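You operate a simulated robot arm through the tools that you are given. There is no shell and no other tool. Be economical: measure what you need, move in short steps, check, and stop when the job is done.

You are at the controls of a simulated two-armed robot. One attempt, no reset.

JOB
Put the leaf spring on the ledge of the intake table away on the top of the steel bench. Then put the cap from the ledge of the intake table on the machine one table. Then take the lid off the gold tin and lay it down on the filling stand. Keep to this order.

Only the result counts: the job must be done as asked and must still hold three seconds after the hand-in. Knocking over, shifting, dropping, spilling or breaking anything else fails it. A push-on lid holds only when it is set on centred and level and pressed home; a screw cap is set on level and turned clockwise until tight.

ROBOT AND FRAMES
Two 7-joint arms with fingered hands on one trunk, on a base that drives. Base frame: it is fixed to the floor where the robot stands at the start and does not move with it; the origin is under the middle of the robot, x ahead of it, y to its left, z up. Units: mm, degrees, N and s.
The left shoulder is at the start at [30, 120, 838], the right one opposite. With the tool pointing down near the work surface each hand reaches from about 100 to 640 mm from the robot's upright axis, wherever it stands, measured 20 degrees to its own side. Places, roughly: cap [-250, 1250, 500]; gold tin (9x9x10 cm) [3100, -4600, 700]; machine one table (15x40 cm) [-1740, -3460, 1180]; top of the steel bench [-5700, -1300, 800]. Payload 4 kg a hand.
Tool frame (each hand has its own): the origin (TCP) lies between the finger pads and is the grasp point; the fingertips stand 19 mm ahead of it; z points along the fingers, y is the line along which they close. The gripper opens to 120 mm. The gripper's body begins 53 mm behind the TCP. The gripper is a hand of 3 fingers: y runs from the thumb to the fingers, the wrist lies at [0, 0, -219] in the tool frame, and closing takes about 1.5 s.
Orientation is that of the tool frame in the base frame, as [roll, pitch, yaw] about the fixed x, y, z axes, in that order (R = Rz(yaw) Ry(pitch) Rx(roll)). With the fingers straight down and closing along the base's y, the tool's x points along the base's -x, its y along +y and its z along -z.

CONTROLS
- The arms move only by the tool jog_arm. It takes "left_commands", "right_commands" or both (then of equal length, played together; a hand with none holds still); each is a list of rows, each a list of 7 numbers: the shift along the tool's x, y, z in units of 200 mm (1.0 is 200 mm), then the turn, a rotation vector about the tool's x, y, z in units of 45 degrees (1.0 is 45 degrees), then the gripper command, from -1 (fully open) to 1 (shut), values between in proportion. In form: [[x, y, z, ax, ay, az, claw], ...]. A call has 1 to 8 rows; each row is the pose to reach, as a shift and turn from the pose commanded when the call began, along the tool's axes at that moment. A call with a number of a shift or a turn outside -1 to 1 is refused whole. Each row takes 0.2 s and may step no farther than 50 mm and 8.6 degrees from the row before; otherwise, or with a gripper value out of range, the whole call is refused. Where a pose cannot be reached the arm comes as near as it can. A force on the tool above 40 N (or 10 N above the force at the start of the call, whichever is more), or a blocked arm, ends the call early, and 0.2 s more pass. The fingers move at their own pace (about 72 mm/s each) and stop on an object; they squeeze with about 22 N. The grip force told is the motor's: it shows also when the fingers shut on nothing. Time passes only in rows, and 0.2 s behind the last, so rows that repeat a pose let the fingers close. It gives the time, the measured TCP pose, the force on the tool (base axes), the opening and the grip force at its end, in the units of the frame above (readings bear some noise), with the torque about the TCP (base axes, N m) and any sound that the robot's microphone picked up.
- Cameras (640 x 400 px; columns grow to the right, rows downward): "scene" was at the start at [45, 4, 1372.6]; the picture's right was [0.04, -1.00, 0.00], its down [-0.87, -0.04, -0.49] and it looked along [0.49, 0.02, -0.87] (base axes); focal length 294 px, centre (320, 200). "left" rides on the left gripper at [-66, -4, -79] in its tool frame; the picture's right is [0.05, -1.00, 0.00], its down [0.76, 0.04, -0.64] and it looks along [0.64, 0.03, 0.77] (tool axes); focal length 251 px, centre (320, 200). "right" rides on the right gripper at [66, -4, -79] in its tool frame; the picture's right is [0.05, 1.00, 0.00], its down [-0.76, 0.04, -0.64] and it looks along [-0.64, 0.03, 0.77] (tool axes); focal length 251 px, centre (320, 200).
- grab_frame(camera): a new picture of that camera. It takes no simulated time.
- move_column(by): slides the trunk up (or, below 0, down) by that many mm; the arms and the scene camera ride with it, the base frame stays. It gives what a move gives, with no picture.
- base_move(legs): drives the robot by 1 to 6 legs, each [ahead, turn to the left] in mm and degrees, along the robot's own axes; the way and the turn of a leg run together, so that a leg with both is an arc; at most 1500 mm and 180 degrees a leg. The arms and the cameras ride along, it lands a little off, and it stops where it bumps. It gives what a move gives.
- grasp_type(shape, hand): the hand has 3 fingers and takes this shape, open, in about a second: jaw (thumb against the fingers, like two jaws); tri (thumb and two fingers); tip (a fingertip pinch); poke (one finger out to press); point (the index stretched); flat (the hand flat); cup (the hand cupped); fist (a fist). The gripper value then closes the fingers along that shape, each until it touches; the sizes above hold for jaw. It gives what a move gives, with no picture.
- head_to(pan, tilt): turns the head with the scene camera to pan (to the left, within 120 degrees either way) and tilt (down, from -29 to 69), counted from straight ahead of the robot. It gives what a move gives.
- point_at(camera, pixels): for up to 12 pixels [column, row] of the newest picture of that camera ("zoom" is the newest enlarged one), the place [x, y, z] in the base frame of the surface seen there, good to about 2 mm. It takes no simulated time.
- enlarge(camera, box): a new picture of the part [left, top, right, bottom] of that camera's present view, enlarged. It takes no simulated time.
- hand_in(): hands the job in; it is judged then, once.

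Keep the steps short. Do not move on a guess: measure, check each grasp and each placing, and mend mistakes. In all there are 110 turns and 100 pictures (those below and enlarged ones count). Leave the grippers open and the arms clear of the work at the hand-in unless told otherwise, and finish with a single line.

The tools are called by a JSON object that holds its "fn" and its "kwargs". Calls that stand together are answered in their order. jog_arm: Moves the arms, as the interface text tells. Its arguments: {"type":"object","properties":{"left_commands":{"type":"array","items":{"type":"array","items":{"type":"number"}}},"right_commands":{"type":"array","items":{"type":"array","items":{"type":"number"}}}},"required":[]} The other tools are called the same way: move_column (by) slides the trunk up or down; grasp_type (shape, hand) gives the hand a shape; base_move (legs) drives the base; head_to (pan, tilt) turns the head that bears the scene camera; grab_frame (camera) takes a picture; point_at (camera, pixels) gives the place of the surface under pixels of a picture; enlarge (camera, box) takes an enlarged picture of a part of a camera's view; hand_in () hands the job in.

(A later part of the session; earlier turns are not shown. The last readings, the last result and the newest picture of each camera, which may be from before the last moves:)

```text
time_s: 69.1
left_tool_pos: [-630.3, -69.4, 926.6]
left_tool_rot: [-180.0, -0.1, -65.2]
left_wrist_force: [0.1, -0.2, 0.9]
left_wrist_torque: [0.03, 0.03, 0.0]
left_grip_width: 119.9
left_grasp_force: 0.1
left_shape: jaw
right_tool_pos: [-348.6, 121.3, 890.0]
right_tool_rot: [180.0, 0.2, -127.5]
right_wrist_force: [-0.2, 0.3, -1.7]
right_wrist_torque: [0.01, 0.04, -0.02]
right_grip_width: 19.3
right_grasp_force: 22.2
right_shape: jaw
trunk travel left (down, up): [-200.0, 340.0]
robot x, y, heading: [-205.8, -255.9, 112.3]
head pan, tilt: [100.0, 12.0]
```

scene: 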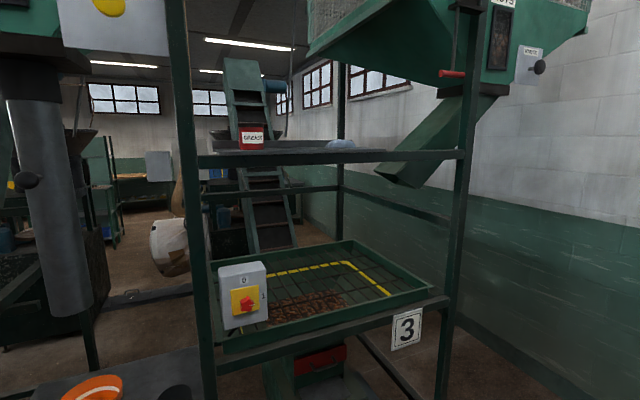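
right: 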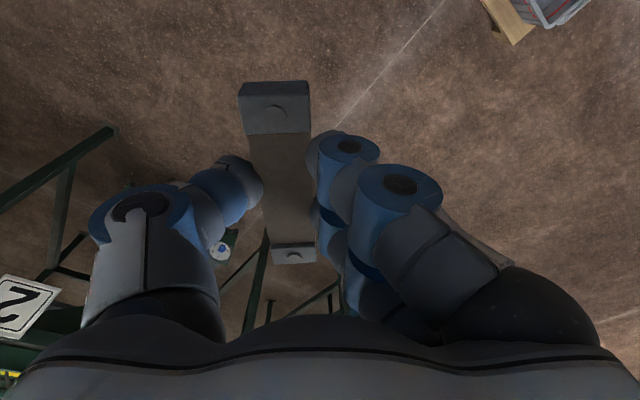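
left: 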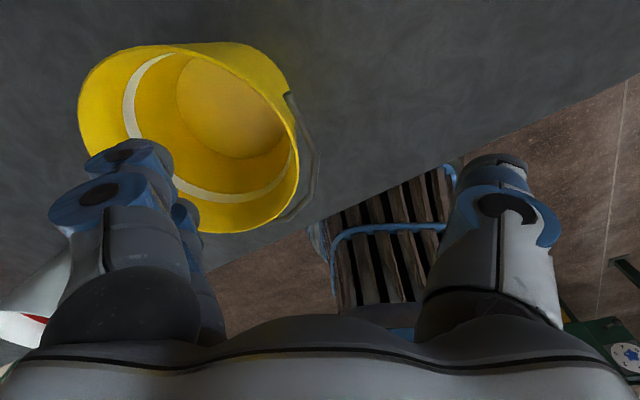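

It tracks well. I continue in the same direction.

{"fn": "base_move", "kwargs": {"legs": [[-1300, 0], [-1350, 0]]}}

{"fn": "head_to", "kwargs": {"pan": 100, "tilt": 15}}

{"fn": "grab_frame", "kwargs": {"camera": "scene"}}

```text
time_s: 82.0
left_tool_pos: [381.2, -2525.1, 927.1]
left_tool_rot: [-179.8, 0.0, -65.0]
left_wrist_force: [0.0, -0.4, 0.2]
left_wrist_torque: [-0.02, -0.02, -0.01]
left_grip_width: 120.1
left_grasp_force: 0.2
left_shape: jaw
right_tool_pos: [664.6, -2335.3, 890.8]
right_tool_rot: [180.0, 0.1, -127.5]
right_wrist_force: [-0.4, 0.1, -1.8]
right_wrist_torque: [0.03, 0.05, -0.02]
right_grip_width: 19.3
right_grasp_force: 21.6
right_shape: jaw
trunk travel left (down, up): [-200.0, 340.0]
robot x, y, heading: [807.2, -2706.9, 112.4]
head pan, tilt: [100.0, 12.0]
```

```text
time_s: 82.6
left_tool_pos: [381.5, -2525.0, 925.8]
left_tool_rot: [-179.9, -0.1, -65.0]
left_wrist_force: [0.1, 0.1, 0.3]
left_wrist_torque: [0.01, -0.01, -0.03]
left_grip_width: 119.8
left_grasp_force: 0.1
left_shape: jaw
right_tool_pos: [663.1, -2335.9, 889.9]
right_tool_rot: [179.9, 0.1, -127.5]
right_wrist_force: [0.9, 0.4, -1.6]
right_wrist_torque: [0.02, 0.02, -0.04]
right_grip_width: 19.2
right_grasp_force: 21.9
right_shape: jaw
trunk travel left (down, up): [-200.0, 340.0]
robot x, y, heading: [803.5, -2708.1, 112.4]
head pan, tilt: [100.0, 15.0]
```

```text
71 pictures are left
```

scene: 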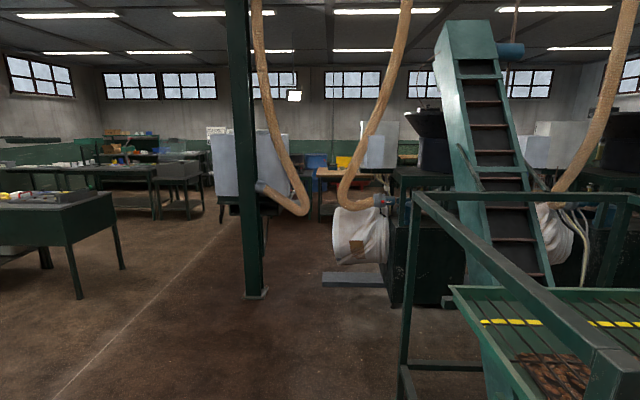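

A wide aisle runs to the far side. I measure the key points along it.

{"fn": "point_at", "kwargs": {"camera": "scene", "pixels": [[258, 295], [80, 298], [122, 268], [325, 285], [395, 300], [220, 215], [318, 218], [158, 215], [405, 390], [330, 175], [190, 205], [270, 235]]}}

{"fn": "enlarge", "kwargs": {"camera": "scene", "box": [180, 80, 420, 230]}}

{"fn": "enlarge", "kwargs": {"camera": "scene", "box": [0, 110, 240, 260]}}

```text
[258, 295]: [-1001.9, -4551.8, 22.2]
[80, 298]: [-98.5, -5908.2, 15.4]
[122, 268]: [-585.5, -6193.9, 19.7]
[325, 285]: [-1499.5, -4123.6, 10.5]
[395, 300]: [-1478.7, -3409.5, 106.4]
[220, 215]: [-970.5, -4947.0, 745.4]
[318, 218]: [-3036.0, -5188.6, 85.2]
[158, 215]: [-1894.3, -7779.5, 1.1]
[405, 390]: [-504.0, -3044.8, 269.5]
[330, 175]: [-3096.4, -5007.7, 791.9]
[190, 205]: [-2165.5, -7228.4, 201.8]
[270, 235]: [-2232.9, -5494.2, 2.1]
```

```text
2.67 times, centred on (300, 155) of scene
```

zoom: 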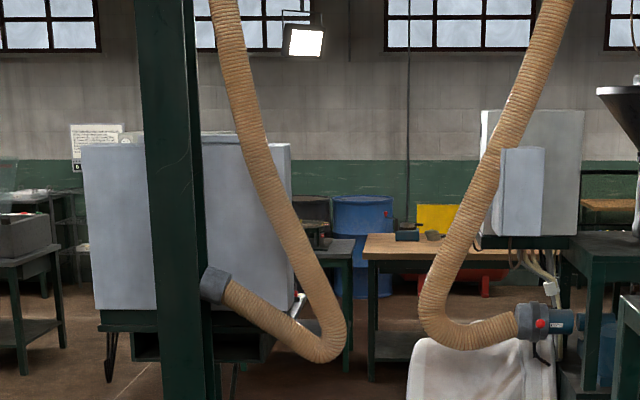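

```text
2.67 times, centred on (120, 185) of scene
```

zoom: 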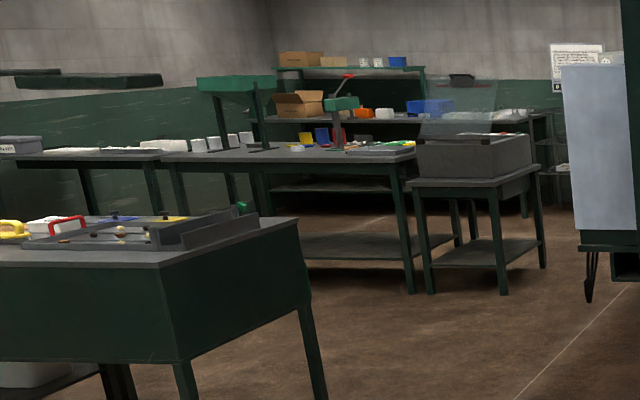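

The way ahead is left of the column at [-1000,-4550]. I turn left to face it, in calls of about 40°.

{"fn": "base_move", "kwargs": {"legs": [[0, 40]]}}

{"fn": "base_move", "kwargs": {"legs": [[0, 40]]}}

{"fn": "base_move", "kwargs": {"legs": [[0, 40]]}}

```text
time_s: 84.8
left_tool_pos: [361.0, -2830.2, 925.8]
left_tool_rot: [-179.8, -0.1, -26.7]
left_wrist_force: [-1.1, -0.5, -0.6]
left_wrist_torque: [0.02, -0.05, 0.04]
left_grip_width: 120.1
left_grasp_force: 0.0
left_shape: jaw
right_tool_pos: [465.8, -2506.1, 889.0]
right_tool_rot: [-179.7, 0.4, -89.2]
right_wrist_force: [-0.8, -0.4, -2.4]
right_wrist_torque: [0.06, 0.01, 0.01]
right_grip_width: 19.1
right_grasp_force: 21.9
right_shape: jaw
trunk travel left (down, up): [-200.0, 340.0]
robot x, y, heading: [835.8, -2670.0, 151.6]
head pan, tilt: [100.0, 15.0]
stopped in leg 1: the robot was blocked; the commanded pose is now the measured one
```

```text
time_s: 87.2
left_tool_pos: [564.5, -3092.3, 924.6]
left_tool_rot: [-179.7, -0.1, 12.2]
left_wrist_force: [-0.3, -1.1, -0.5]
left_wrist_torque: [0.02, 0.01, -0.04]
left_grip_width: 119.8
left_grasp_force: 0.1
left_shape: jaw
right_tool_pos: [441.7, -2777.3, 888.6]
right_tool_rot: [-179.7, 0.3, -50.1]
right_wrist_force: [0.3, -0.8, -2.4]
right_wrist_torque: [0.02, 0.01, 0.0]
right_grip_width: 19.3
right_grasp_force: 22.0
right_shape: jaw
trunk travel left (down, up): [-200.0, 340.0]
robot x, y, heading: [824.7, -2621.6, -168.2]
head pan, tilt: [100.0, 15.0]
stopped in leg 1: the robot was blocked; the commanded pose is now the measured one
```

```text
time_s: 89.4
left_tool_pos: [916.9, -3143.2, 925.3]
left_tool_rot: [-179.6, 0.2, 50.9]
left_wrist_force: [0.4, -0.3, -0.1]
left_wrist_torque: [0.04, 0.06, -0.02]
left_grip_width: 119.9
left_grasp_force: 0.0
left_shape: jaw
right_tool_pos: [622.7, -2971.9, 890.4]
right_tool_rot: [-179.8, 0.3, -11.4]
right_wrist_force: [0.2, -0.8, -1.2]
right_wrist_torque: [-0.01, 0.08, 0.02]
right_grip_width: 19.0
right_grasp_force: 22.3
right_shape: jaw
trunk travel left (down, up): [-200.0, 340.0]
robot x, y, heading: [787.7, -2585.6, -130.6]
head pan, tilt: [100.0, 15.0]
stopped in leg 1: the robot was blocked; the commanded pose is now the measured one
```

Each turn lands close enough. Now I drive to about [-400,-5100].

{"fn": "base_move", "kwargs": {"legs": [[300, 15], [1250, 0], [1150, 0]]}}

{"fn": "head_to", "kwargs": {"pan": -60, "tilt": 15}}

{"fn": "grab_frame", "kwargs": {"camera": "scene"}}

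```text
time_s: 102.8
left_tool_pos: [-131.6, -5506.7, 926.3]
left_tool_rot: [-179.8, 0.0, 66.3]
left_wrist_force: [-1.1, 0.2, 0.3]
left_wrist_torque: [0.0, -0.03, 0.0]
left_grip_width: 120.1
left_grasp_force: 0.0
left_shape: jaw
right_tool_pos: [-460.0, -5422.7, 889.2]
right_tool_rot: [-179.8, 0.2, 4.1]
right_wrist_force: [0.5, -0.8, -1.5]
right_wrist_torque: [-0.02, -0.01, 0.01]
right_grip_width: 19.2
right_grasp_force: 21.7
right_shape: jaw
trunk travel left (down, up): [-200.0, 340.0]
robot x, y, heading: [-398.2, -5007.4, -114.7]
head pan, tilt: [100.0, 15.0]
```

```text
time_s: 105.3
left_tool_pos: [-131.1, -5508.9, 925.9]
left_tool_rot: [-179.8, -0.1, 66.3]
left_wrist_force: [0.7, -0.9, 0.3]
left_wrist_torque: [-0.01, -0.04, -0.02]
left_grip_width: 119.6
left_grasp_force: 0.1
left_shape: jaw
right_tool_pos: [-460.0, -5421.8, 889.5]
right_tool_rot: [-179.8, 0.2, 4.1]
right_wrist_force: [-0.8, 0.3, -1.9]
right_wrist_torque: [-0.03, -0.01, 0.02]
right_grip_width: 18.8
right_grasp_force: 22.5
right_shape: jaw
trunk travel left (down, up): [-200.0, 340.0]
robot x, y, heading: [-398.7, -5003.5, -114.9]
head pan, tilt: [-60.0, 15.0]
```

```text
68 pictures are left
```

scene: 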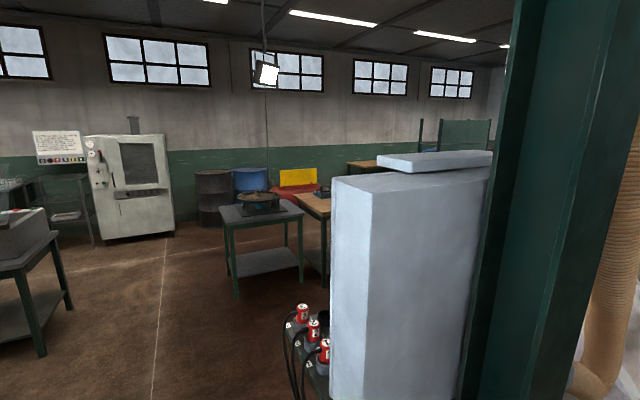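

{"fn": "point_at", "kwargs": {"camera": "scene", "pixels": [[300, 340], [400, 250], [240, 298], [175, 237], [40, 355], [72, 308], [180, 330], [265, 215], [310, 205], [375, 165], [250, 170], [500, 300]]}}

{"fn": "enlarge", "kwargs": {"camera": "scene", "box": [170, 110, 510, 310]}}

```text
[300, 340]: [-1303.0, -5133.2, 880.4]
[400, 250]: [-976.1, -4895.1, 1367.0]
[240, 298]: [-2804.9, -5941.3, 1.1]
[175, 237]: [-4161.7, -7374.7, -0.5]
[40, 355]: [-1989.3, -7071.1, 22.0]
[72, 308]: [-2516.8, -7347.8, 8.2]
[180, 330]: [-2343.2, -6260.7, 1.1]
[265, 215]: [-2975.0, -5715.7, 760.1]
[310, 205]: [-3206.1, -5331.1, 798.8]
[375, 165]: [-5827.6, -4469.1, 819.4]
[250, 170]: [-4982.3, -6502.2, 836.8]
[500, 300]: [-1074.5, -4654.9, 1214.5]
```

```text
1.88 times, centred on (340, 210) of scene
```

zoom: 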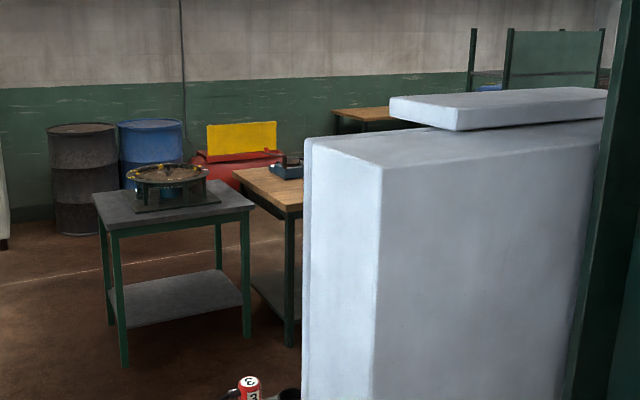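

The cabinet corner is at about [-1300,-5130], and the next table starts at x≈-2805. I drive round the cabinet to about [-1900,-5840].

{"fn": "base_move", "kwargs": {"legs": [[300, -18], [500, 0], [600, -45], [400, -10]]}}

{"fn": "head_to", "kwargs": {"pan": -50, "tilt": 15}}

{"fn": "grab_frame", "kwargs": {"camera": "scene"}}

```text
time_s: 113.1
left_tool_pos: [-1750.4, -6322.4, 928.0]
left_tool_rot: [-179.9, 0.3, 4.0]
left_wrist_force: [0.2, 0.1, 0.2]
left_wrist_torque: [-0.02, 0.04, 0.0]
left_grip_width: 120.0
left_grasp_force: 0.1
left_shape: jaw
right_tool_pos: [-1828.6, -5990.2, 890.7]
right_tool_rot: [180.0, 0.2, -58.4]
right_wrist_force: [0.6, -0.5, -0.7]
right_wrist_torque: [-0.06, 0.05, 0.0]
right_grip_width: 15.4
right_grasp_force: 21.8
right_shape: jaw
trunk travel left (down, up): [-200.0, 340.0]
robot x, y, heading: [-1424.9, -5903.6, -179.2]
head pan, tilt: [-60.0, 15.0]
stopped in leg 4: the robot was blocked; the commanded pose is now the measured one
```

```text
time_s: 113.8
left_tool_pos: [-1752.5, -6323.9, 926.1]
left_tool_rot: [-179.9, 0.1, 4.0]
left_wrist_force: [-0.1, -0.8, -0.7]
left_wrist_torque: [0.02, -0.01, -0.04]
left_grip_width: 119.7
left_grasp_force: 0.1
left_shape: jaw
right_tool_pos: [-1829.0, -5993.3, 889.8]
right_tool_rot: [-179.7, 0.2, -58.3]
right_wrist_force: [0.3, 0.4, -1.6]
right_wrist_torque: [-0.03, 0.01, 0.0]
right_grip_width: 15.4
right_grasp_force: 22.3
right_shape: jaw
trunk travel left (down, up): [-200.0, 340.0]
robot x, y, heading: [-1428.1, -5903.4, -179.2]
head pan, tilt: [-50.0, 15.0]
```

```text
66 pictures are left
```

scene: 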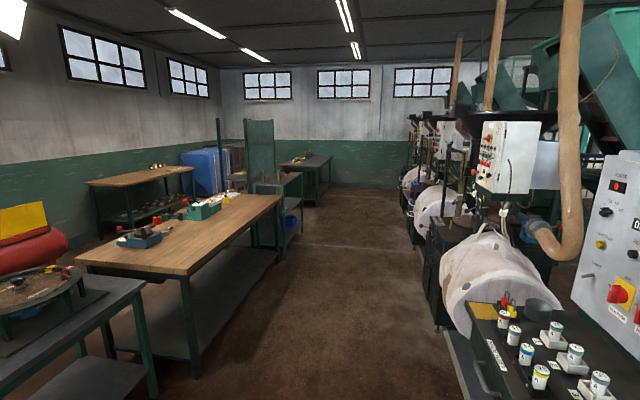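

An aisle runs between the wooden bench and the drums. The dark bench at (310,165) may be the steel bench. I measure.

{"fn": "point_at", "kwargs": {"camera": "scene", "pixels": [[305, 165], [330, 158], [190, 355], [280, 265], [303, 235], [440, 325], [420, 250], [470, 380], [300, 205], [480, 335], [250, 185], [330, 205]]}}

{"fn": "enlarge", "kwargs": {"camera": "scene", "box": [220, 110, 440, 250]}}

{"fn": "enlarge", "kwargs": {"camera": "right", "box": [120, 40, 520, 290]}}

```text
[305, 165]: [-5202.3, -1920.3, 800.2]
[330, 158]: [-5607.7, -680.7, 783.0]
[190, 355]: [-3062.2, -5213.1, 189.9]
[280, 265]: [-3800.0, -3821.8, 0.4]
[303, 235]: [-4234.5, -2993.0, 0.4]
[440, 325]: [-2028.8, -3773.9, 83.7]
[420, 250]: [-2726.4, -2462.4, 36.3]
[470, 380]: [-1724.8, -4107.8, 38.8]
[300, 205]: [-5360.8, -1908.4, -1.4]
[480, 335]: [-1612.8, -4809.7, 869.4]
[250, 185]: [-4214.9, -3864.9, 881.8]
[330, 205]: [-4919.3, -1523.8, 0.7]
```

```text
2.86 times, centred on (330, 180) of scene
```

zoom: 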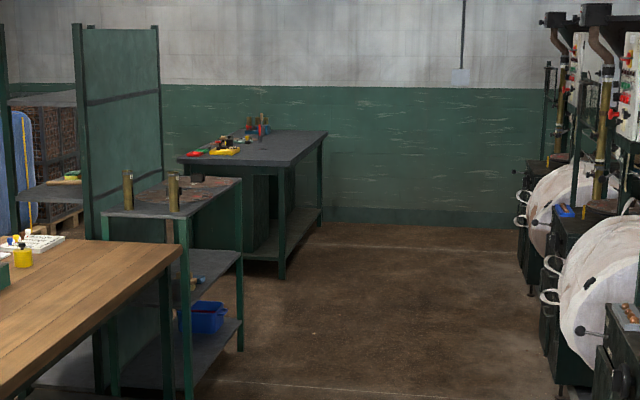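

```text
1.60 times, centred on (320, 165) of right
```

zoom: 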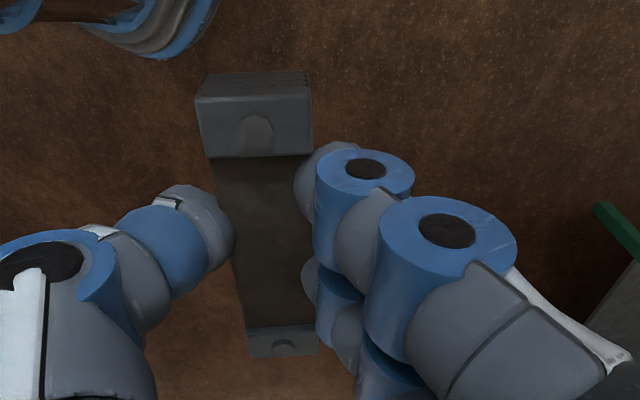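

The steel bench runs about from [-5202,-1920] to [-5607,-680] with its top at z≈800. I turn right by arcs and go up the middle of the aisle.

{"fn": "base_move", "kwargs": {"legs": [[200, -29], [200, -29]]}}

{"fn": "head_to", "kwargs": {"pan": 0, "tilt": 25}}

{"fn": "grab_frame", "kwargs": {"camera": "scene"}}

```text
time_s: 117.0
left_tool_pos: [-2291.6, -5709.2, 927.4]
left_tool_rot: [179.9, -0.1, -50.9]
left_wrist_force: [1.2, 0.2, -0.3]
left_wrist_torque: [-0.04, 0.01, 0.01]
left_grip_width: 119.8
left_grasp_force: 0.1
left_shape: jaw
right_tool_pos: [-2064.5, -5456.8, 889.2]
right_tool_rot: [-179.9, -0.2, -113.2]
right_wrist_force: [0.1, 1.2, -1.9]
right_wrist_torque: [-0.09, 0.04, -0.03]
right_grip_width: 15.1
right_grasp_force: 22.1
right_shape: jaw
trunk travel left (down, up): [-200.0, 340.0]
robot x, y, heading: [-1797.0, -5768.2, 123.9]
head pan, tilt: [-50.0, 15.0]
stopped in leg 2: the robot was blocked; the commanded pose is now the measured one
```

```text
time_s: 118.1
left_tool_pos: [-2292.7, -5711.8, 927.1]
left_tool_rot: [-179.9, 0.1, -50.9]
left_wrist_force: [-0.5, 0.4, -0.3]
left_wrist_torque: [0.03, -0.03, -0.01]
left_grip_width: 120.3
left_grasp_force: 0.0
left_shape: jaw
right_tool_pos: [-2066.8, -5460.1, 890.3]
right_tool_rot: [-180.0, 0.1, -113.1]
right_wrist_force: [0.4, -0.3, -1.7]
right_wrist_torque: [-0.02, 0.04, -0.02]
right_grip_width: 15.2
right_grasp_force: 21.8
right_shape: jaw
trunk travel left (down, up): [-200.0, 340.0]
robot x, y, heading: [-1803.6, -5761.6, 124.1]
head pan, tilt: [0.0, 25.0]
```

```text
63 pictures are left
```

scene: 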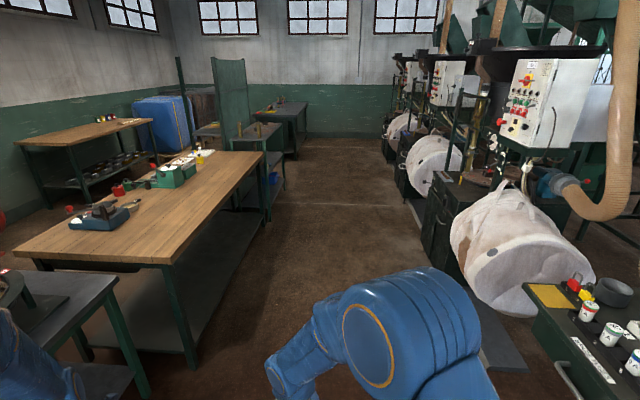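

The hands have drifted about 160 mm to the left relative to the robot. Before driving on I bring both back.

{"fn": "jog_arm", "kwargs": {"left_commands": [[0, -0.15, 0, 0, 0, 0, -1], [0, -0.3, 0, 0, 0, 0, -1], [0, -0.45, 0, 0, 0, 0, -1], [0, -0.6, 0, 0, 0, 0, -1], [0, -0.75, 0, 0, 0, 0, -1]], "right_commands": [[-0.14, -0.09, 0, 0, 0, 0, 1], [-0.28, -0.18, 0, 0, 0, 0, 1], [-0.42, -0.27, 0, 0, 0, 0, 1], [-0.55, -0.36, 0, 0, 0, 0, 1], [-0.69, -0.45, 0, 0, 0, 0, 1]]}}

{"fn": "base_move", "kwargs": {"legs": [[1400, 0], [1400, 0]]}}

{"fn": "grab_frame", "kwargs": {"camera": "scene"}}

```text
time_s: 119.3
left_tool_pos: [-2174.5, -5616.4, 927.9]
left_tool_rot: [180.0, 0.1, -50.8]
left_wrist_force: [1.0, 0.2, 0.7]
left_wrist_torque: [-0.01, -0.01, -0.04]
left_grip_width: 120.0
left_grasp_force: 0.0
left_shape: jaw
right_tool_pos: [-1928.2, -5368.7, 891.1]
right_tool_rot: [-180.0, 0.1, -113.2]
right_wrist_force: [-0.4, 0.1, -1.7]
right_wrist_torque: [-0.03, 0.05, 0.01]
right_grip_width: 15.2
right_grasp_force: 21.9
right_shape: jaw
trunk travel left (down, up): [-200.0, 340.0]
robot x, y, heading: [-1804.3, -5767.2, 124.4]
head pan, tilt: [0.0, 25.0]
```

```text
time_s: 132.9
left_tool_pos: [-3787.8, -3327.2, 926.6]
left_tool_rot: [-179.8, 0.0, -49.8]
left_wrist_force: [-0.6, -0.5, 0.6]
left_wrist_torque: [-0.02, 0.02, 0.0]
left_grip_width: 120.0
left_grasp_force: 0.0
left_shape: jaw
right_tool_pos: [-3545.7, -3075.1, 891.0]
right_tool_rot: [-180.0, 0.0, -112.1]
right_wrist_force: [0.1, 0.3, -1.8]
right_wrist_torque: [0.0, 0.04, 0.02]
right_grip_width: 15.2
right_grasp_force: 21.8
right_shape: jaw
trunk travel left (down, up): [-200.0, 340.0]
robot x, y, heading: [-3406.7, -3471.2, 125.2]
head pan, tilt: [0.0, 25.0]
```

```text
62 pictures are left
```

scene: 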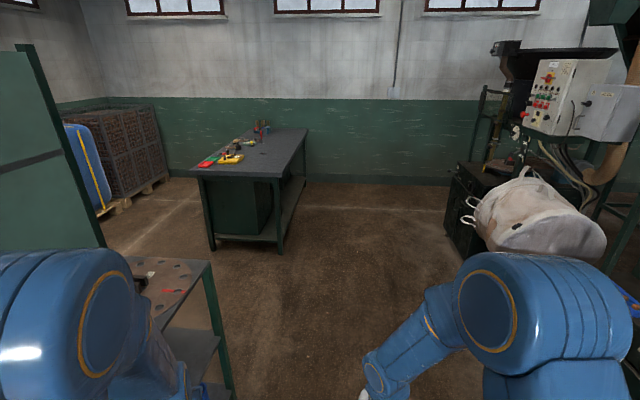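

The bench is ahead-left and the rack table is just to my left. I measure.

{"fn": "point_at", "kwargs": {"camera": "scene", "pixels": [[195, 172], [276, 176], [305, 132], [270, 160], [285, 145], [250, 172], [280, 255], [207, 262], [236, 390], [303, 205], [140, 185]]}}

{"fn": "enlarge", "kwargs": {"camera": "scene", "box": [170, 110, 330, 210]}}

```text
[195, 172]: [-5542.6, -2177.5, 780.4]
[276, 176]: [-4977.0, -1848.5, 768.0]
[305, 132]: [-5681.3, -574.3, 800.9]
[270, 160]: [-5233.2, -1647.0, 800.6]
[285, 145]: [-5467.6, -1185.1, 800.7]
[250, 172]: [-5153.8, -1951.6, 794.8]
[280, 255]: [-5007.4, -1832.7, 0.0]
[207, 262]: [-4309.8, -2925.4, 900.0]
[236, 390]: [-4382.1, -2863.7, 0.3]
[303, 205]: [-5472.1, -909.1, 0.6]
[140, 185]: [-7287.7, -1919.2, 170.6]
```

```text
4.00 times, centred on (250, 160) of scene
```

zoom: 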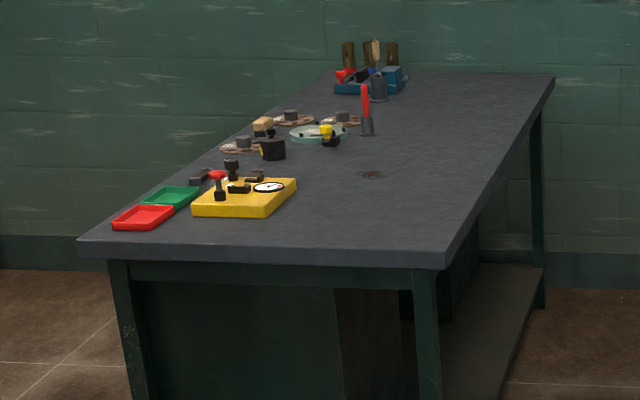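

I plan to place the spring near [-5346,-1408], a clear area about 110 mm inside the bench's aisle edge. I drive in two stretches, keeping 500-600 mm from the rack corner.

{"fn": "move_column", "kwargs": {"by": 120}}

{"fn": "base_move", "kwargs": {"legs": [[300, -10], [1000, 0], [300, 15], [1060, 0]]}}

```text
time_s: 134.4
left_tool_pos: [-3788.0, -3327.6, 1046.6]
left_tool_rot: [-179.9, 0.2, -49.8]
left_wrist_force: [1.0, -0.2, -0.5]
left_wrist_torque: [0.0, 0.01, 0.01]
left_grip_width: 119.9
left_grasp_force: 0.1
left_shape: jaw
right_tool_pos: [-3546.1, -3075.7, 1010.8]
right_tool_rot: [-180.0, 0.1, -112.1]
right_wrist_force: [-0.1, 0.1, -1.4]
right_wrist_torque: [-0.02, 0.01, 0.01]
right_grip_width: 14.8
right_grasp_force: 22.2
right_shape: jaw
trunk travel left (down, up): [-320.0, 220.0]
robot x, y, heading: [-3409.0, -3471.2, 125.4]
head pan, tilt: [0.0, 25.0]
```

```text
time_s: 147.9
left_tool_pos: [-5229.7, -1156.2, 1046.1]
left_tool_rot: [-179.9, 0.1, -44.1]
left_wrist_force: [-0.9, -1.1, 0.2]
left_wrist_torque: [0.01, 0.0, -0.02]
left_grip_width: 119.9
left_grasp_force: 0.0
left_shape: jaw
right_tool_pos: [-5014.1, -881.1, 1010.3]
right_tool_rot: [-179.9, 0.1, -106.4]
right_wrist_force: [0.4, 0.2, -1.0]
right_wrist_torque: [-0.02, -0.01, 0.0]
right_grip_width: 15.1
right_grasp_force: 21.9
right_shape: jaw
trunk travel left (down, up): [-320.0, 220.0]
robot x, y, heading: [-4837.1, -1260.4, 130.7]
head pan, tilt: [0.0, 25.0]
```

I'm at the standing place. Now I turn left to face the bench, in two or three calls.

{"fn": "base_move", "kwargs": {"legs": [[0, 39]]}}

{"fn": "base_move", "kwargs": {"legs": [[0, 38]]}}

{"fn": "head_to", "kwargs": {"pan": 0, "tilt": 50}}

{"fn": "grab_frame", "kwargs": {"camera": "scene"}}

```text
time_s: 150.6
left_tool_pos: [-5208.7, -1427.2, 1045.5]
left_tool_rot: [-179.6, 0.1, -5.4]
left_wrist_force: [-0.3, 0.5, -0.5]
left_wrist_torque: [0.03, 0.02, 0.01]
left_grip_width: 120.0
left_grasp_force: 0.1
left_shape: jaw
right_tool_pos: [-5213.3, -1077.7, 1011.3]
right_tool_rot: [-179.9, 0.1, -67.9]
right_wrist_force: [-0.4, -1.0, -2.1]
right_wrist_torque: [-0.01, 0.03, 0.0]
right_grip_width: 15.0
right_grasp_force: 22.0
right_shape: jaw
trunk travel left (down, up): [-320.0, 220.0]
robot x, y, heading: [-4826.8, -1209.0, 170.0]
head pan, tilt: [0.0, 25.0]
stopped in leg 1: the robot was blocked; the commanded pose is now the measured one
```

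```text
time_s: 152.9
left_tool_pos: [-5004.8, -1618.0, 1046.0]
left_tool_rot: [-179.8, 0.2, 31.9]
left_wrist_force: [0.5, -1.0, 0.4]
left_wrist_torque: [0.03, 0.04, 0.01]
left_grip_width: 119.9
left_grasp_force: 0.1
left_shape: jaw
right_tool_pos: [-5221.0, -1342.5, 1011.4]
right_tool_rot: [-179.9, 0.4, -30.4]
right_wrist_force: [0.4, -0.8, -1.4]
right_wrist_torque: [0.0, 0.02, 0.05]
right_grip_width: 14.8
right_grasp_force: 21.7
right_shape: jaw
trunk travel left (down, up): [-320.0, 220.0]
robot x, y, heading: [-4859.4, -1168.2, -151.5]
head pan, tilt: [0.0, 25.0]
stopped in leg 1: the robot was blocked; the commanded pose is now the measured one
```

```text
time_s: 153.8
left_tool_pos: [-5005.6, -1617.7, 1046.8]
left_tool_rot: [-179.9, 0.2, 31.8]
left_wrist_force: [0.2, 0.2, -0.2]
left_wrist_torque: [0.02, -0.02, 0.02]
left_grip_width: 120.2
left_grasp_force: 0.0
left_shape: jaw
right_tool_pos: [-5221.7, -1339.8, 1011.2]
right_tool_rot: [180.0, 0.2, -30.3]
right_wrist_force: [0.9, -0.2, -1.1]
right_wrist_torque: [-0.04, 0.0, 0.01]
right_grip_width: 14.7
right_grasp_force: 21.5
right_shape: jaw
trunk travel left (down, up): [-320.0, 220.0]
robot x, y, heading: [-4854.5, -1173.8, -151.5]
head pan, tilt: [0.0, 50.0]
```

```text
60 pictures are left
```

scene: 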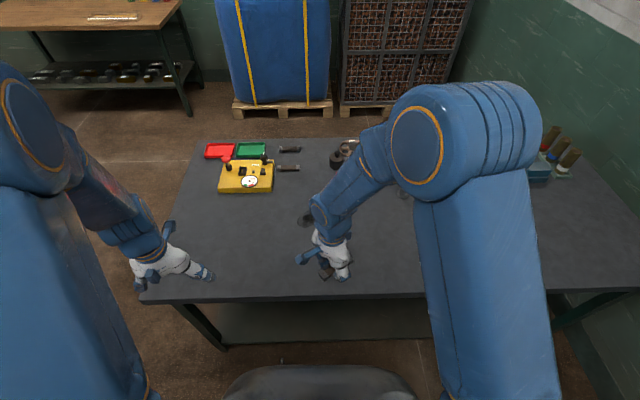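

The right hand is just outside the bench edge. I measure the clear surface and the nearby dark item at (307,219).

{"fn": "point_at", "kwargs": {"camera": "scene", "pixels": [[307, 219], [270, 250], [270, 220], [300, 298], [250, 190], [230, 250], [220, 302], [285, 235]]}}

{"fn": "grab_frame", "kwargs": {"camera": "right"}}

```text
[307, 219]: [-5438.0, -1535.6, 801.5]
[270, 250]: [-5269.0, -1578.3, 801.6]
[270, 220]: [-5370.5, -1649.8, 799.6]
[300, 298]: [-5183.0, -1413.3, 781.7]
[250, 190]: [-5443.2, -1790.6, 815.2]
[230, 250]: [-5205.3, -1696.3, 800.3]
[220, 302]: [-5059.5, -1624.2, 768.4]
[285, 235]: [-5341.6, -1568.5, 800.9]
```

```text
59 pictures are left
```

right: 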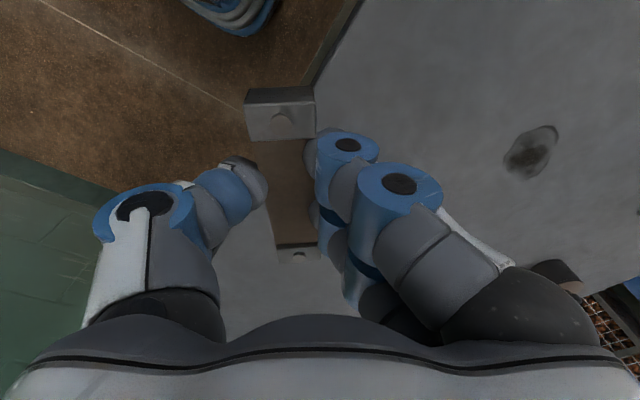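

That mark is only a flat stain, so the area is free. I move in over the bench and lower to about 30 mm above the placing height.

{"fn": "jog_arm", "kwargs": {"right_commands": [[-0.07, 0.17, 0.1, 0, 0, 0, 1], [-0.14, 0.34, 0.2, 0, 0, 0, 1], [-0.21, 0.51, 0.3, 0, 0, 0, 1], [-0.28, 0.687, 0.4, 0, 0, 0, 1], [-0.28, 0.687, 0.6, 0, 0, 0, 1], [-0.28, 0.687, 0.78, 0, 0, 0, 1], [-0.28, 0.687, 0.78, 0, 0, 0, 1]]}}

{"fn": "grab_frame", "kwargs": {"camera": "right"}}

{"fn": "grab_frame", "kwargs": {"camera": "left"}}

```text
time_s: 155.4
left_tool_pos: [-5005.4, -1616.1, 1047.1]
left_tool_rot: [-179.9, 0.2, 31.8]
left_wrist_force: [0.1, 0.9, -0.7]
left_wrist_torque: [0.04, -0.01, 0.0]
left_grip_width: 120.2
left_grasp_force: 0.0
left_shape: jaw
right_tool_pos: [-5340.2, -1427.7, 855.2]
right_tool_rot: [-180.0, 0.2, -30.4]
right_wrist_force: [-0.4, -0.7, -1.7]
right_wrist_torque: [-0.02, 0.02, -0.02]
right_grip_width: 15.0
right_grasp_force: 22.5
right_shape: jaw
trunk travel left (down, up): [-320.0, 220.0]
robot x, y, heading: [-4852.6, -1169.2, -151.4]
head pan, tilt: [0.0, 50.0]
```

```text
58 pictures are left
```

right: 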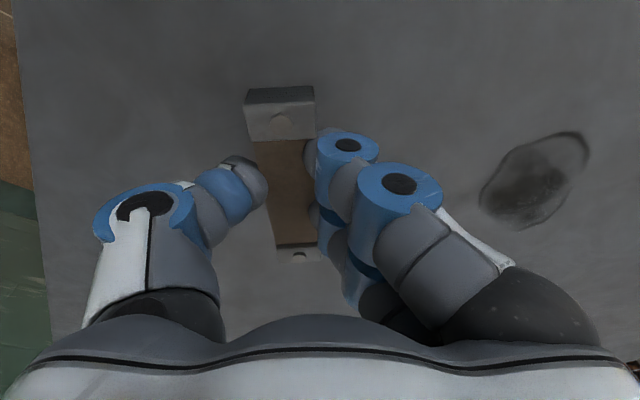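

```text
57 pictures are left
```

left: 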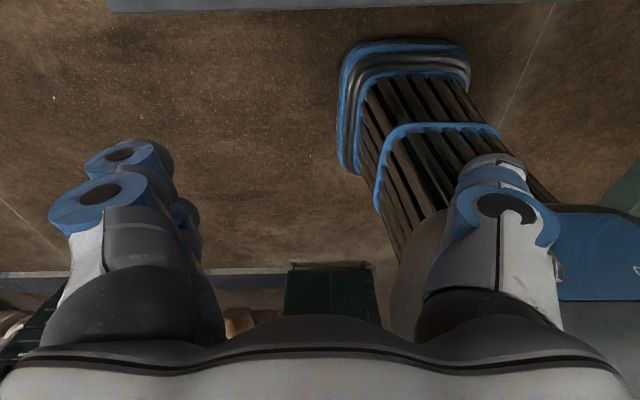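

The grip width has changed, so I check how level the spring sits in the fingers.

{"fn": "point_at", "kwargs": {"camera": "right", "pixels": [[250, 106], [310, 106], [252, 135], [310, 134], [280, 104], [282, 137], [275, 93], [295, 160], [293, 235], [300, 252], [285, 200], [150, 60]]}}

{"fn": "enlarge", "kwargs": {"camera": "right", "box": [220, 70, 380, 280]}}

```text
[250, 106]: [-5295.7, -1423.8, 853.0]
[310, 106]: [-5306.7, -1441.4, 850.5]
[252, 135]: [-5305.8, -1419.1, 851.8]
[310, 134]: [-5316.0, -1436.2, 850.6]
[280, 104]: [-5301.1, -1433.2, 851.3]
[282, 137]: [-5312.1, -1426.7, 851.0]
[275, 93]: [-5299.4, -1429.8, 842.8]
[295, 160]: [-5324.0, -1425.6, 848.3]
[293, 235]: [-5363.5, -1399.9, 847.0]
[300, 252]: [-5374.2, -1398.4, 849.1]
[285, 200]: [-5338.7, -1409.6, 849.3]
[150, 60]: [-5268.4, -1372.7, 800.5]
```

```text
1.90 times, centred on (300, 175) of right
```

zoom: 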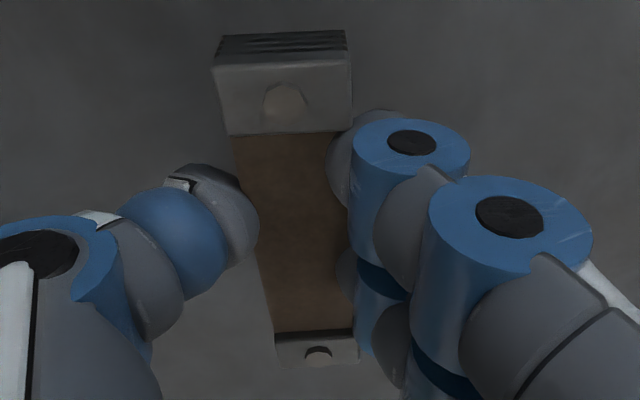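

The spring is still level, with its top at z≈851 and its bottom at ≈834. I lower it by 32 mm until it touches.

{"fn": "jog_arm", "kwargs": {"right_commands": [[0, 0, 0.06, 0, 0, 0, 1], [0, 0, 0.11, 0, 0, 0, 1], [0, 0, 0.14, 0, 0, 0, 1], [0, 0, 0.155, 0, 0, 0, 1], [0, 0, 0.163, 0, 0, 0, 1], [0, 0, 0.163, 0, 0, 0, 1]]}}

```text
time_s: 156.8
left_tool_pos: [-5006.7, -1616.9, 1046.6]
left_tool_rot: [-179.9, 0.1, 31.8]
left_wrist_force: [-0.7, -0.5, -0.2]
left_wrist_torque: [0.02, -0.01, 0.01]
left_grip_width: 120.0
left_grasp_force: 0.0
left_shape: jaw
right_tool_pos: [-5339.4, -1428.7, 823.4]
right_tool_rot: [179.9, 0.2, -30.3]
right_wrist_force: [0.5, -0.8, 4.8]
right_wrist_torque: [0.02, 0.09, 0.02]
right_grip_width: 15.0
right_grasp_force: 22.2
right_shape: jaw
trunk travel left (down, up): [-320.0, 220.0]
robot x, y, heading: [-4854.6, -1169.6, -151.5]
head pan, tilt: [0.0, 50.0]
```

The force has risen to about +5 N, so it is touching. I open the hand slowly and then rise.

{"fn": "jog_arm", "kwargs": {"right_commands": [[0, 0, 0, 0, 0, 0, 0.6], [0, 0, 0, 0, 0, 0, 0.3], [0, 0, 0, 0, 0, 0, 0], [0, 0, 0, 0, 0, 0, -0.3], [0, 0, 0, 0, 0, 0, -0.3], [0, 0, -0.1, 0, 0, 0, -0.3], [0, 0, -0.3, 0, 0, 0, -0.3], [0, 0, -0.5, 0, 0, 0, -0.3]]}}

{"fn": "grab_frame", "kwargs": {"camera": "right"}}

```text
time_s: 158.6
left_tool_pos: [-5005.1, -1615.8, 1046.9]
left_tool_rot: [-180.0, 0.3, 31.7]
left_wrist_force: [0.7, 0.3, 0.3]
left_wrist_torque: [-0.01, -0.01, -0.02]
left_grip_width: 119.9
left_grasp_force: 0.1
left_shape: jaw
right_tool_pos: [-5337.6, -1428.3, 924.0]
right_tool_rot: [-180.0, 0.1, -30.3]
right_wrist_force: [1.0, -0.5, 0.1]
right_wrist_torque: [0.02, -0.01, 0.04]
right_grip_width: 77.7
right_grasp_force: 0.1
right_shape: jaw
trunk travel left (down, up): [-320.0, 220.0]
robot x, y, heading: [-4857.8, -1173.9, -151.5]
head pan, tilt: [0.0, 50.0]
```

```text
55 pictures are left
```

right: 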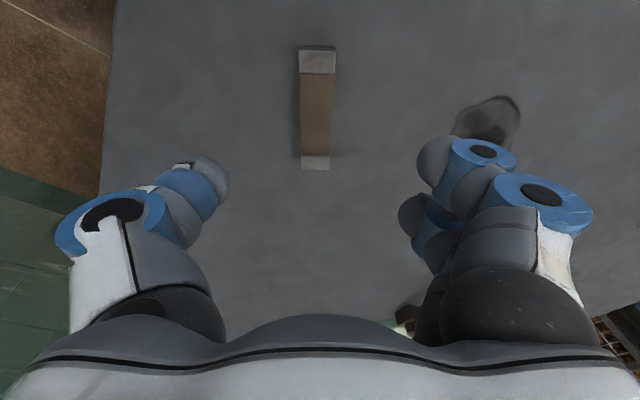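

The spring lies flat on the bench, with hand open and clear. I lift, draw both arms back to the middle, and start the way back.

{"fn": "jog_arm", "kwargs": {"right_commands": [[-0.02, -0.05, -0.2, 0, 0, 0, -1], [-0.04, -0.2, -0.35, 0, 0, 0, -1], [-0.07, -0.4, -0.45, 0, 0, 0, -1], [-0.1, -0.6, -0.5, 0, 0, 0, -1], [-0.15, -0.8, -0.5, 0, 0, 0, -1], [-0.19, -0.98, -0.5, 0, 0, 0, -1]], "left_commands": [[0, -0.1, 0, 0, 0, 0, -1], [0, -0.2, 0, 0, 0, 0, -1], [0, -0.3, 0, 0, 0, 0, -1], [0, -0.4, 0, 0, 0, 0, -1], [0, -0.5, 0, 0, 0, 0, -1], [0, -0.59, 0, 0, 0, 0, -1]]}}

{"fn": "grab_frame", "kwargs": {"camera": "scene"}}

```text
time_s: 160.0
left_tool_pos: [-5068.8, -1514.3, 1048.8]
left_tool_rot: [-179.9, 0.2, 31.9]
left_wrist_force: [-0.3, 0.8, 0.6]
left_wrist_torque: [0.02, -0.01, -0.01]
left_grip_width: 120.1
left_grasp_force: 0.1
left_shape: jaw
right_tool_pos: [-5272.5, -1240.4, 1022.6]
right_tool_rot: [179.9, 0.2, -30.3]
right_wrist_force: [1.0, 0.3, 0.1]
right_wrist_torque: [-0.01, 0.0, 0.02]
right_grip_width: 119.9
right_grasp_force: 0.0
right_shape: jaw
trunk travel left (down, up): [-320.0, 220.0]
robot x, y, heading: [-4854.9, -1170.4, -151.6]
head pan, tilt: [0.0, 50.0]
```

```text
54 pictures are left
```

scene: 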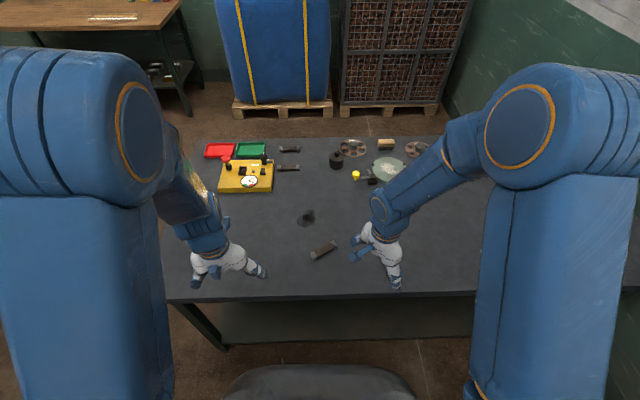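

The spring is in place. I back away from the bench while turning right, then look for a shorter passage along the wall.

{"fn": "base_move", "kwargs": {"legs": [[-250, -35]]}}

{"fn": "base_move", "kwargs": {"legs": [[0, -40]]}}

{"fn": "head_to", "kwargs": {"pan": -85, "tilt": 18}}

{"fn": "grab_frame", "kwargs": {"camera": "scene"}}

```text
time_s: 162.1
left_tool_pos: [-4983.7, -1286.9, 1045.7]
left_tool_rot: [-179.8, 0.2, -2.9]
left_wrist_force: [-0.6, 0.0, -0.1]
left_wrist_torque: [0.02, -0.01, 0.02]
left_grip_width: 120.0
left_grasp_force: 0.1
left_shape: jaw
right_tool_pos: [-4996.5, -944.3, 1021.5]
right_tool_rot: [180.0, 0.2, -65.4]
right_wrist_force: [0.0, 0.5, -0.1]
right_wrist_torque: [0.01, -0.01, -0.03]
right_grip_width: 120.1
right_grasp_force: 0.0
right_shape: jaw
trunk travel left (down, up): [-320.0, 220.0]
robot x, y, heading: [-4614.2, -1144.4, 172.9]
head pan, tilt: [0.0, 50.0]
```

```text
time_s: 164.3
left_tool_pos: [-4994.3, -1015.8, 1047.4]
left_tool_rot: [-179.8, 0.2, -42.5]
left_wrist_force: [0.3, 0.4, -0.4]
left_wrist_torque: [0.0, -0.04, 0.02]
left_grip_width: 119.7
left_grasp_force: 0.0
left_shape: jaw
right_tool_pos: [-4783.9, -743.1, 1023.1]
right_tool_rot: [179.9, 0.1, -104.8]
right_wrist_force: [-0.4, -0.5, 0.2]
right_wrist_torque: [0.0, 0.02, -0.03]
right_grip_width: 119.9
right_grasp_force: 0.0
right_shape: jaw
trunk travel left (down, up): [-320.0, 220.0]
robot x, y, heading: [-4650.7, -1172.6, 133.7]
head pan, tilt: [0.0, 50.0]
```

```text
time_s: 165.9
left_tool_pos: [-4992.6, -1015.6, 1047.4]
left_tool_rot: [-179.9, 0.2, -42.6]
left_wrist_force: [1.1, -0.1, -0.1]
left_wrist_torque: [-0.04, 0.0, -0.02]
left_grip_width: 119.8
left_grasp_force: 0.0
left_shape: jaw
right_tool_pos: [-4784.2, -743.4, 1023.1]
right_tool_rot: [179.9, 0.2, -104.9]
right_wrist_force: [0.5, 0.4, 0.5]
right_wrist_torque: [0.0, 0.01, -0.01]
right_grip_width: 120.0
right_grasp_force: 0.1
right_shape: jaw
trunk travel left (down, up): [-320.0, 220.0]
robot x, y, heading: [-4653.7, -1171.7, 133.9]
head pan, tilt: [-85.0, 18.0]
```

```text
53 pictures are left
```

scene: 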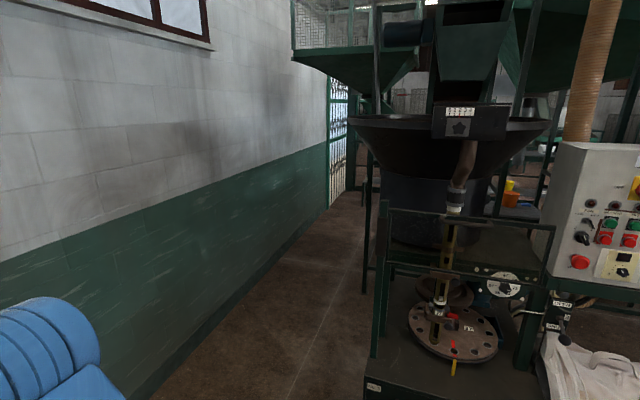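

There is a straight passage along the wall. I measure its width.

{"fn": "point_at", "kwargs": {"camera": "scene", "pixels": [[220, 290], [322, 212], [180, 340], [368, 292], [366, 375], [375, 200], [345, 185], [385, 340], [352, 123], [370, 140], [360, 230], [297, 10]]}}

{"fn": "enlarge", "kwargs": {"camera": "scene", "box": [280, 100, 440, 300]}}

```text
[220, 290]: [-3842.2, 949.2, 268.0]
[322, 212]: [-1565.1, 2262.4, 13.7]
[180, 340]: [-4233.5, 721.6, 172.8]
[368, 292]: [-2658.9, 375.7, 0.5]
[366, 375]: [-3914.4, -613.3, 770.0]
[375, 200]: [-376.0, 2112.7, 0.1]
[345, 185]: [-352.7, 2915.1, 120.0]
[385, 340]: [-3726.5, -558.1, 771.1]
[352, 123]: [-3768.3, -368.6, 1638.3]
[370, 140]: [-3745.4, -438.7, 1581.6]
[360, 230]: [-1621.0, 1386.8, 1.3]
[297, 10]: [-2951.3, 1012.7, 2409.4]
```

```text
2.00 times, centred on (360, 200) of scene
```

zoom: 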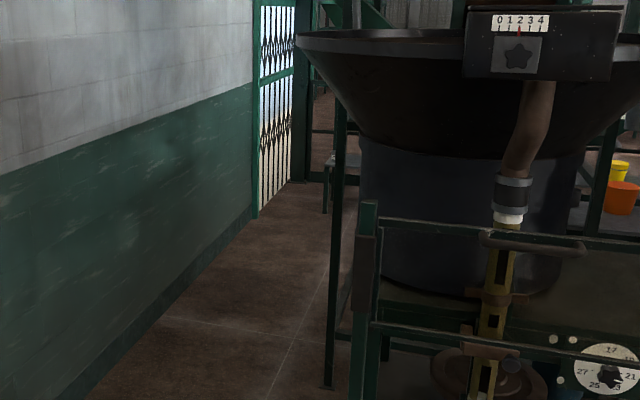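

The passage is about 1060 mm wide. I need my own width at the elbows, so I look at the arms and measure them.

{"fn": "head_to", "kwargs": {"pan": 0, "tilt": 40}}

{"fn": "grab_frame", "kwargs": {"camera": "scene"}}

```text
time_s: 167.5
left_tool_pos: [-4992.4, -1015.0, 1048.4]
left_tool_rot: [-179.9, 0.2, -42.6]
left_wrist_force: [0.4, 0.2, -0.7]
left_wrist_torque: [0.01, -0.02, 0.01]
left_grip_width: 119.9
left_grasp_force: 0.1
left_shape: jaw
right_tool_pos: [-4783.3, -742.9, 1022.9]
right_tool_rot: [-180.0, 0.2, -104.7]
right_wrist_force: [-0.7, -0.7, 0.3]
right_wrist_torque: [-0.02, -0.02, 0.01]
right_grip_width: 119.9
right_grasp_force: 0.1
right_shape: jaw
trunk travel left (down, up): [-320.0, 220.0]
robot x, y, heading: [-4650.8, -1175.9, 133.8]
head pan, tilt: [0.0, 40.0]
```

```text
51 pictures are left
```

scene: 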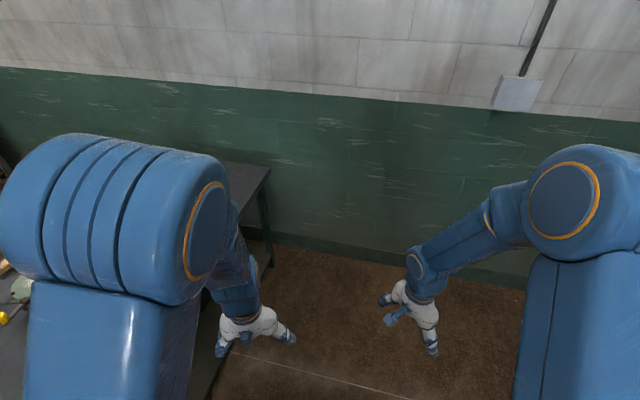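

{"fn": "point_at", "kwargs": {"camera": "scene", "pixels": [[8, 210], [40, 300], [20, 250], [215, 230], [530, 195], [630, 175], [632, 250], [520, 390], [100, 140]]}}

```text
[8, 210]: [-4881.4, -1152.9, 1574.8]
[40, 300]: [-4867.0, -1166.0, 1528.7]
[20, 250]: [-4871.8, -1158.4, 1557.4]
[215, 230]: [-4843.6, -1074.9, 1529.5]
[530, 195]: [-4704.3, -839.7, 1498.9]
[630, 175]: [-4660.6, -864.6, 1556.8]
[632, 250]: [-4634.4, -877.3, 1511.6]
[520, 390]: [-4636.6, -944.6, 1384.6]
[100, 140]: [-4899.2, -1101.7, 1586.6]
```

My arms span only about ±260 mm, so the 1060 mm passage is wide enough. I go forward and arc right into its middle line.

{"fn": "base_move", "kwargs": {"legs": [[300, 0], [454, -52], [454, -52]]}}

{"fn": "head_to", "kwargs": {"pan": -15, "tilt": 25}}

{"fn": "grab_frame", "kwargs": {"camera": "scene"}}

```text
time_s: 171.9
left_tool_pos: [-5080.6, -183.7, 1046.1]
left_tool_rot: [-180.0, 0.0, -93.7]
left_wrist_force: [0.8, -0.3, -1.3]
left_wrist_torque: [-0.04, 0.04, 0.02]
left_grip_width: 120.0
left_grasp_force: 0.0
left_shape: jaw
right_tool_pos: [-4738.5, -175.7, 1022.4]
right_tool_rot: [179.8, 0.1, -155.9]
right_wrist_force: [0.1, -0.3, 0.0]
right_wrist_torque: [-0.01, 0.08, 0.01]
right_grip_width: 120.1
right_grasp_force: 0.0
right_shape: jaw
trunk travel left (down, up): [-320.0, 220.0]
robot x, y, heading: [-5043.8, -545.8, 80.4]
head pan, tilt: [0.0, 40.0]
stopped in leg 2: the robot was blocked; the commanded pose is now the measured one
```

```text
time_s: 172.7
left_tool_pos: [-5086.2, -187.9, 1047.1]
left_tool_rot: [-179.8, 0.2, -93.6]
left_wrist_force: [-0.5, 0.2, 0.1]
left_wrist_torque: [0.0, -0.03, 0.0]
left_grip_width: 120.1
left_grasp_force: 0.0
left_shape: jaw
right_tool_pos: [-4743.4, -178.3, 1025.3]
right_tool_rot: [179.8, 0.3, -156.0]
right_wrist_force: [0.0, -0.1, -0.1]
right_wrist_torque: [0.02, 0.0, 0.0]
right_grip_width: 119.9
right_grasp_force: 0.1
right_shape: jaw
trunk travel left (down, up): [-320.0, 220.0]
robot x, y, heading: [-5045.7, -543.1, 80.3]
head pan, tilt: [-15.0, 25.0]
```

```text
50 pictures are left
```

scene: 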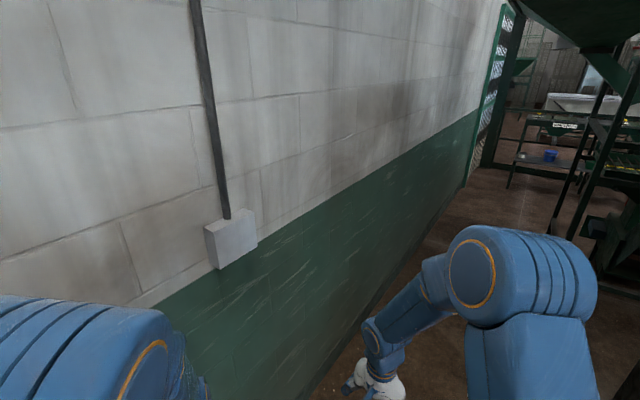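

I'm partway round. I finish the right turn.

{"fn": "base_move", "kwargs": {"legs": [[220, -47]]}}

{"fn": "head_to", "kwargs": {"pan": 0, "tilt": 25}}

{"fn": "grab_frame", "kwargs": {"camera": "scene"}}

```text
time_s: 175.1
left_tool_pos: [-4703.1, -87.5, 1047.1]
left_tool_rot: [-180.0, 0.1, -139.0]
left_wrist_force: [0.3, 0.2, 0.5]
left_wrist_torque: [0.0, 0.03, 0.01]
left_grip_width: 119.7
left_grasp_force: 0.0
left_shape: jaw
right_tool_pos: [-4455.1, -325.5, 1023.5]
right_tool_rot: [179.9, 0.1, 158.8]
right_wrist_force: [-0.8, -0.1, -0.1]
right_wrist_torque: [0.04, 0.05, -0.02]
right_grip_width: 119.9
right_grasp_force: 0.1
right_shape: jaw
trunk travel left (down, up): [-320.0, 220.0]
robot x, y, heading: [-4965.6, -322.8, 33.4]
head pan, tilt: [-15.0, 25.0]
stopped in leg 1: the robot was blocked; the commanded pose is now the measured one
```

```text
time_s: 175.9
left_tool_pos: [-4706.8, -87.0, 1049.1]
left_tool_rot: [-179.8, 0.2, -139.1]
left_wrist_force: [-1.4, 0.9, -0.5]
left_wrist_torque: [-0.01, -0.01, -0.01]
left_grip_width: 119.9
left_grasp_force: 0.0
left_shape: jaw
right_tool_pos: [-4458.7, -322.9, 1023.7]
right_tool_rot: [179.7, 0.3, 158.9]
right_wrist_force: [0.3, 0.2, 0.0]
right_wrist_torque: [0.01, -0.02, -0.01]
right_grip_width: 120.0
right_grasp_force: 0.0
right_shape: jaw
trunk travel left (down, up): [-320.0, 220.0]
robot x, y, heading: [-4967.2, -321.8, 33.3]
head pan, tilt: [0.0, 25.0]
```

```text
49 pictures are left
```

scene: 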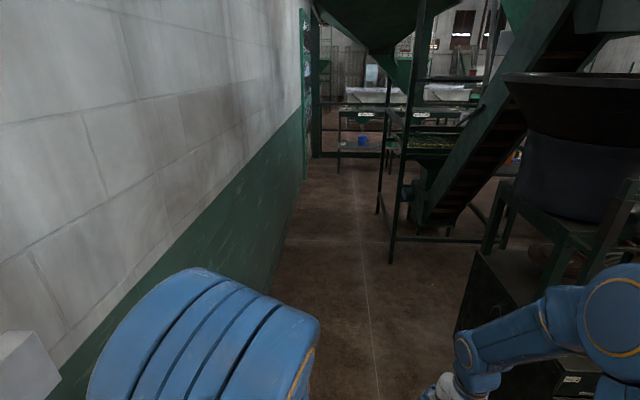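

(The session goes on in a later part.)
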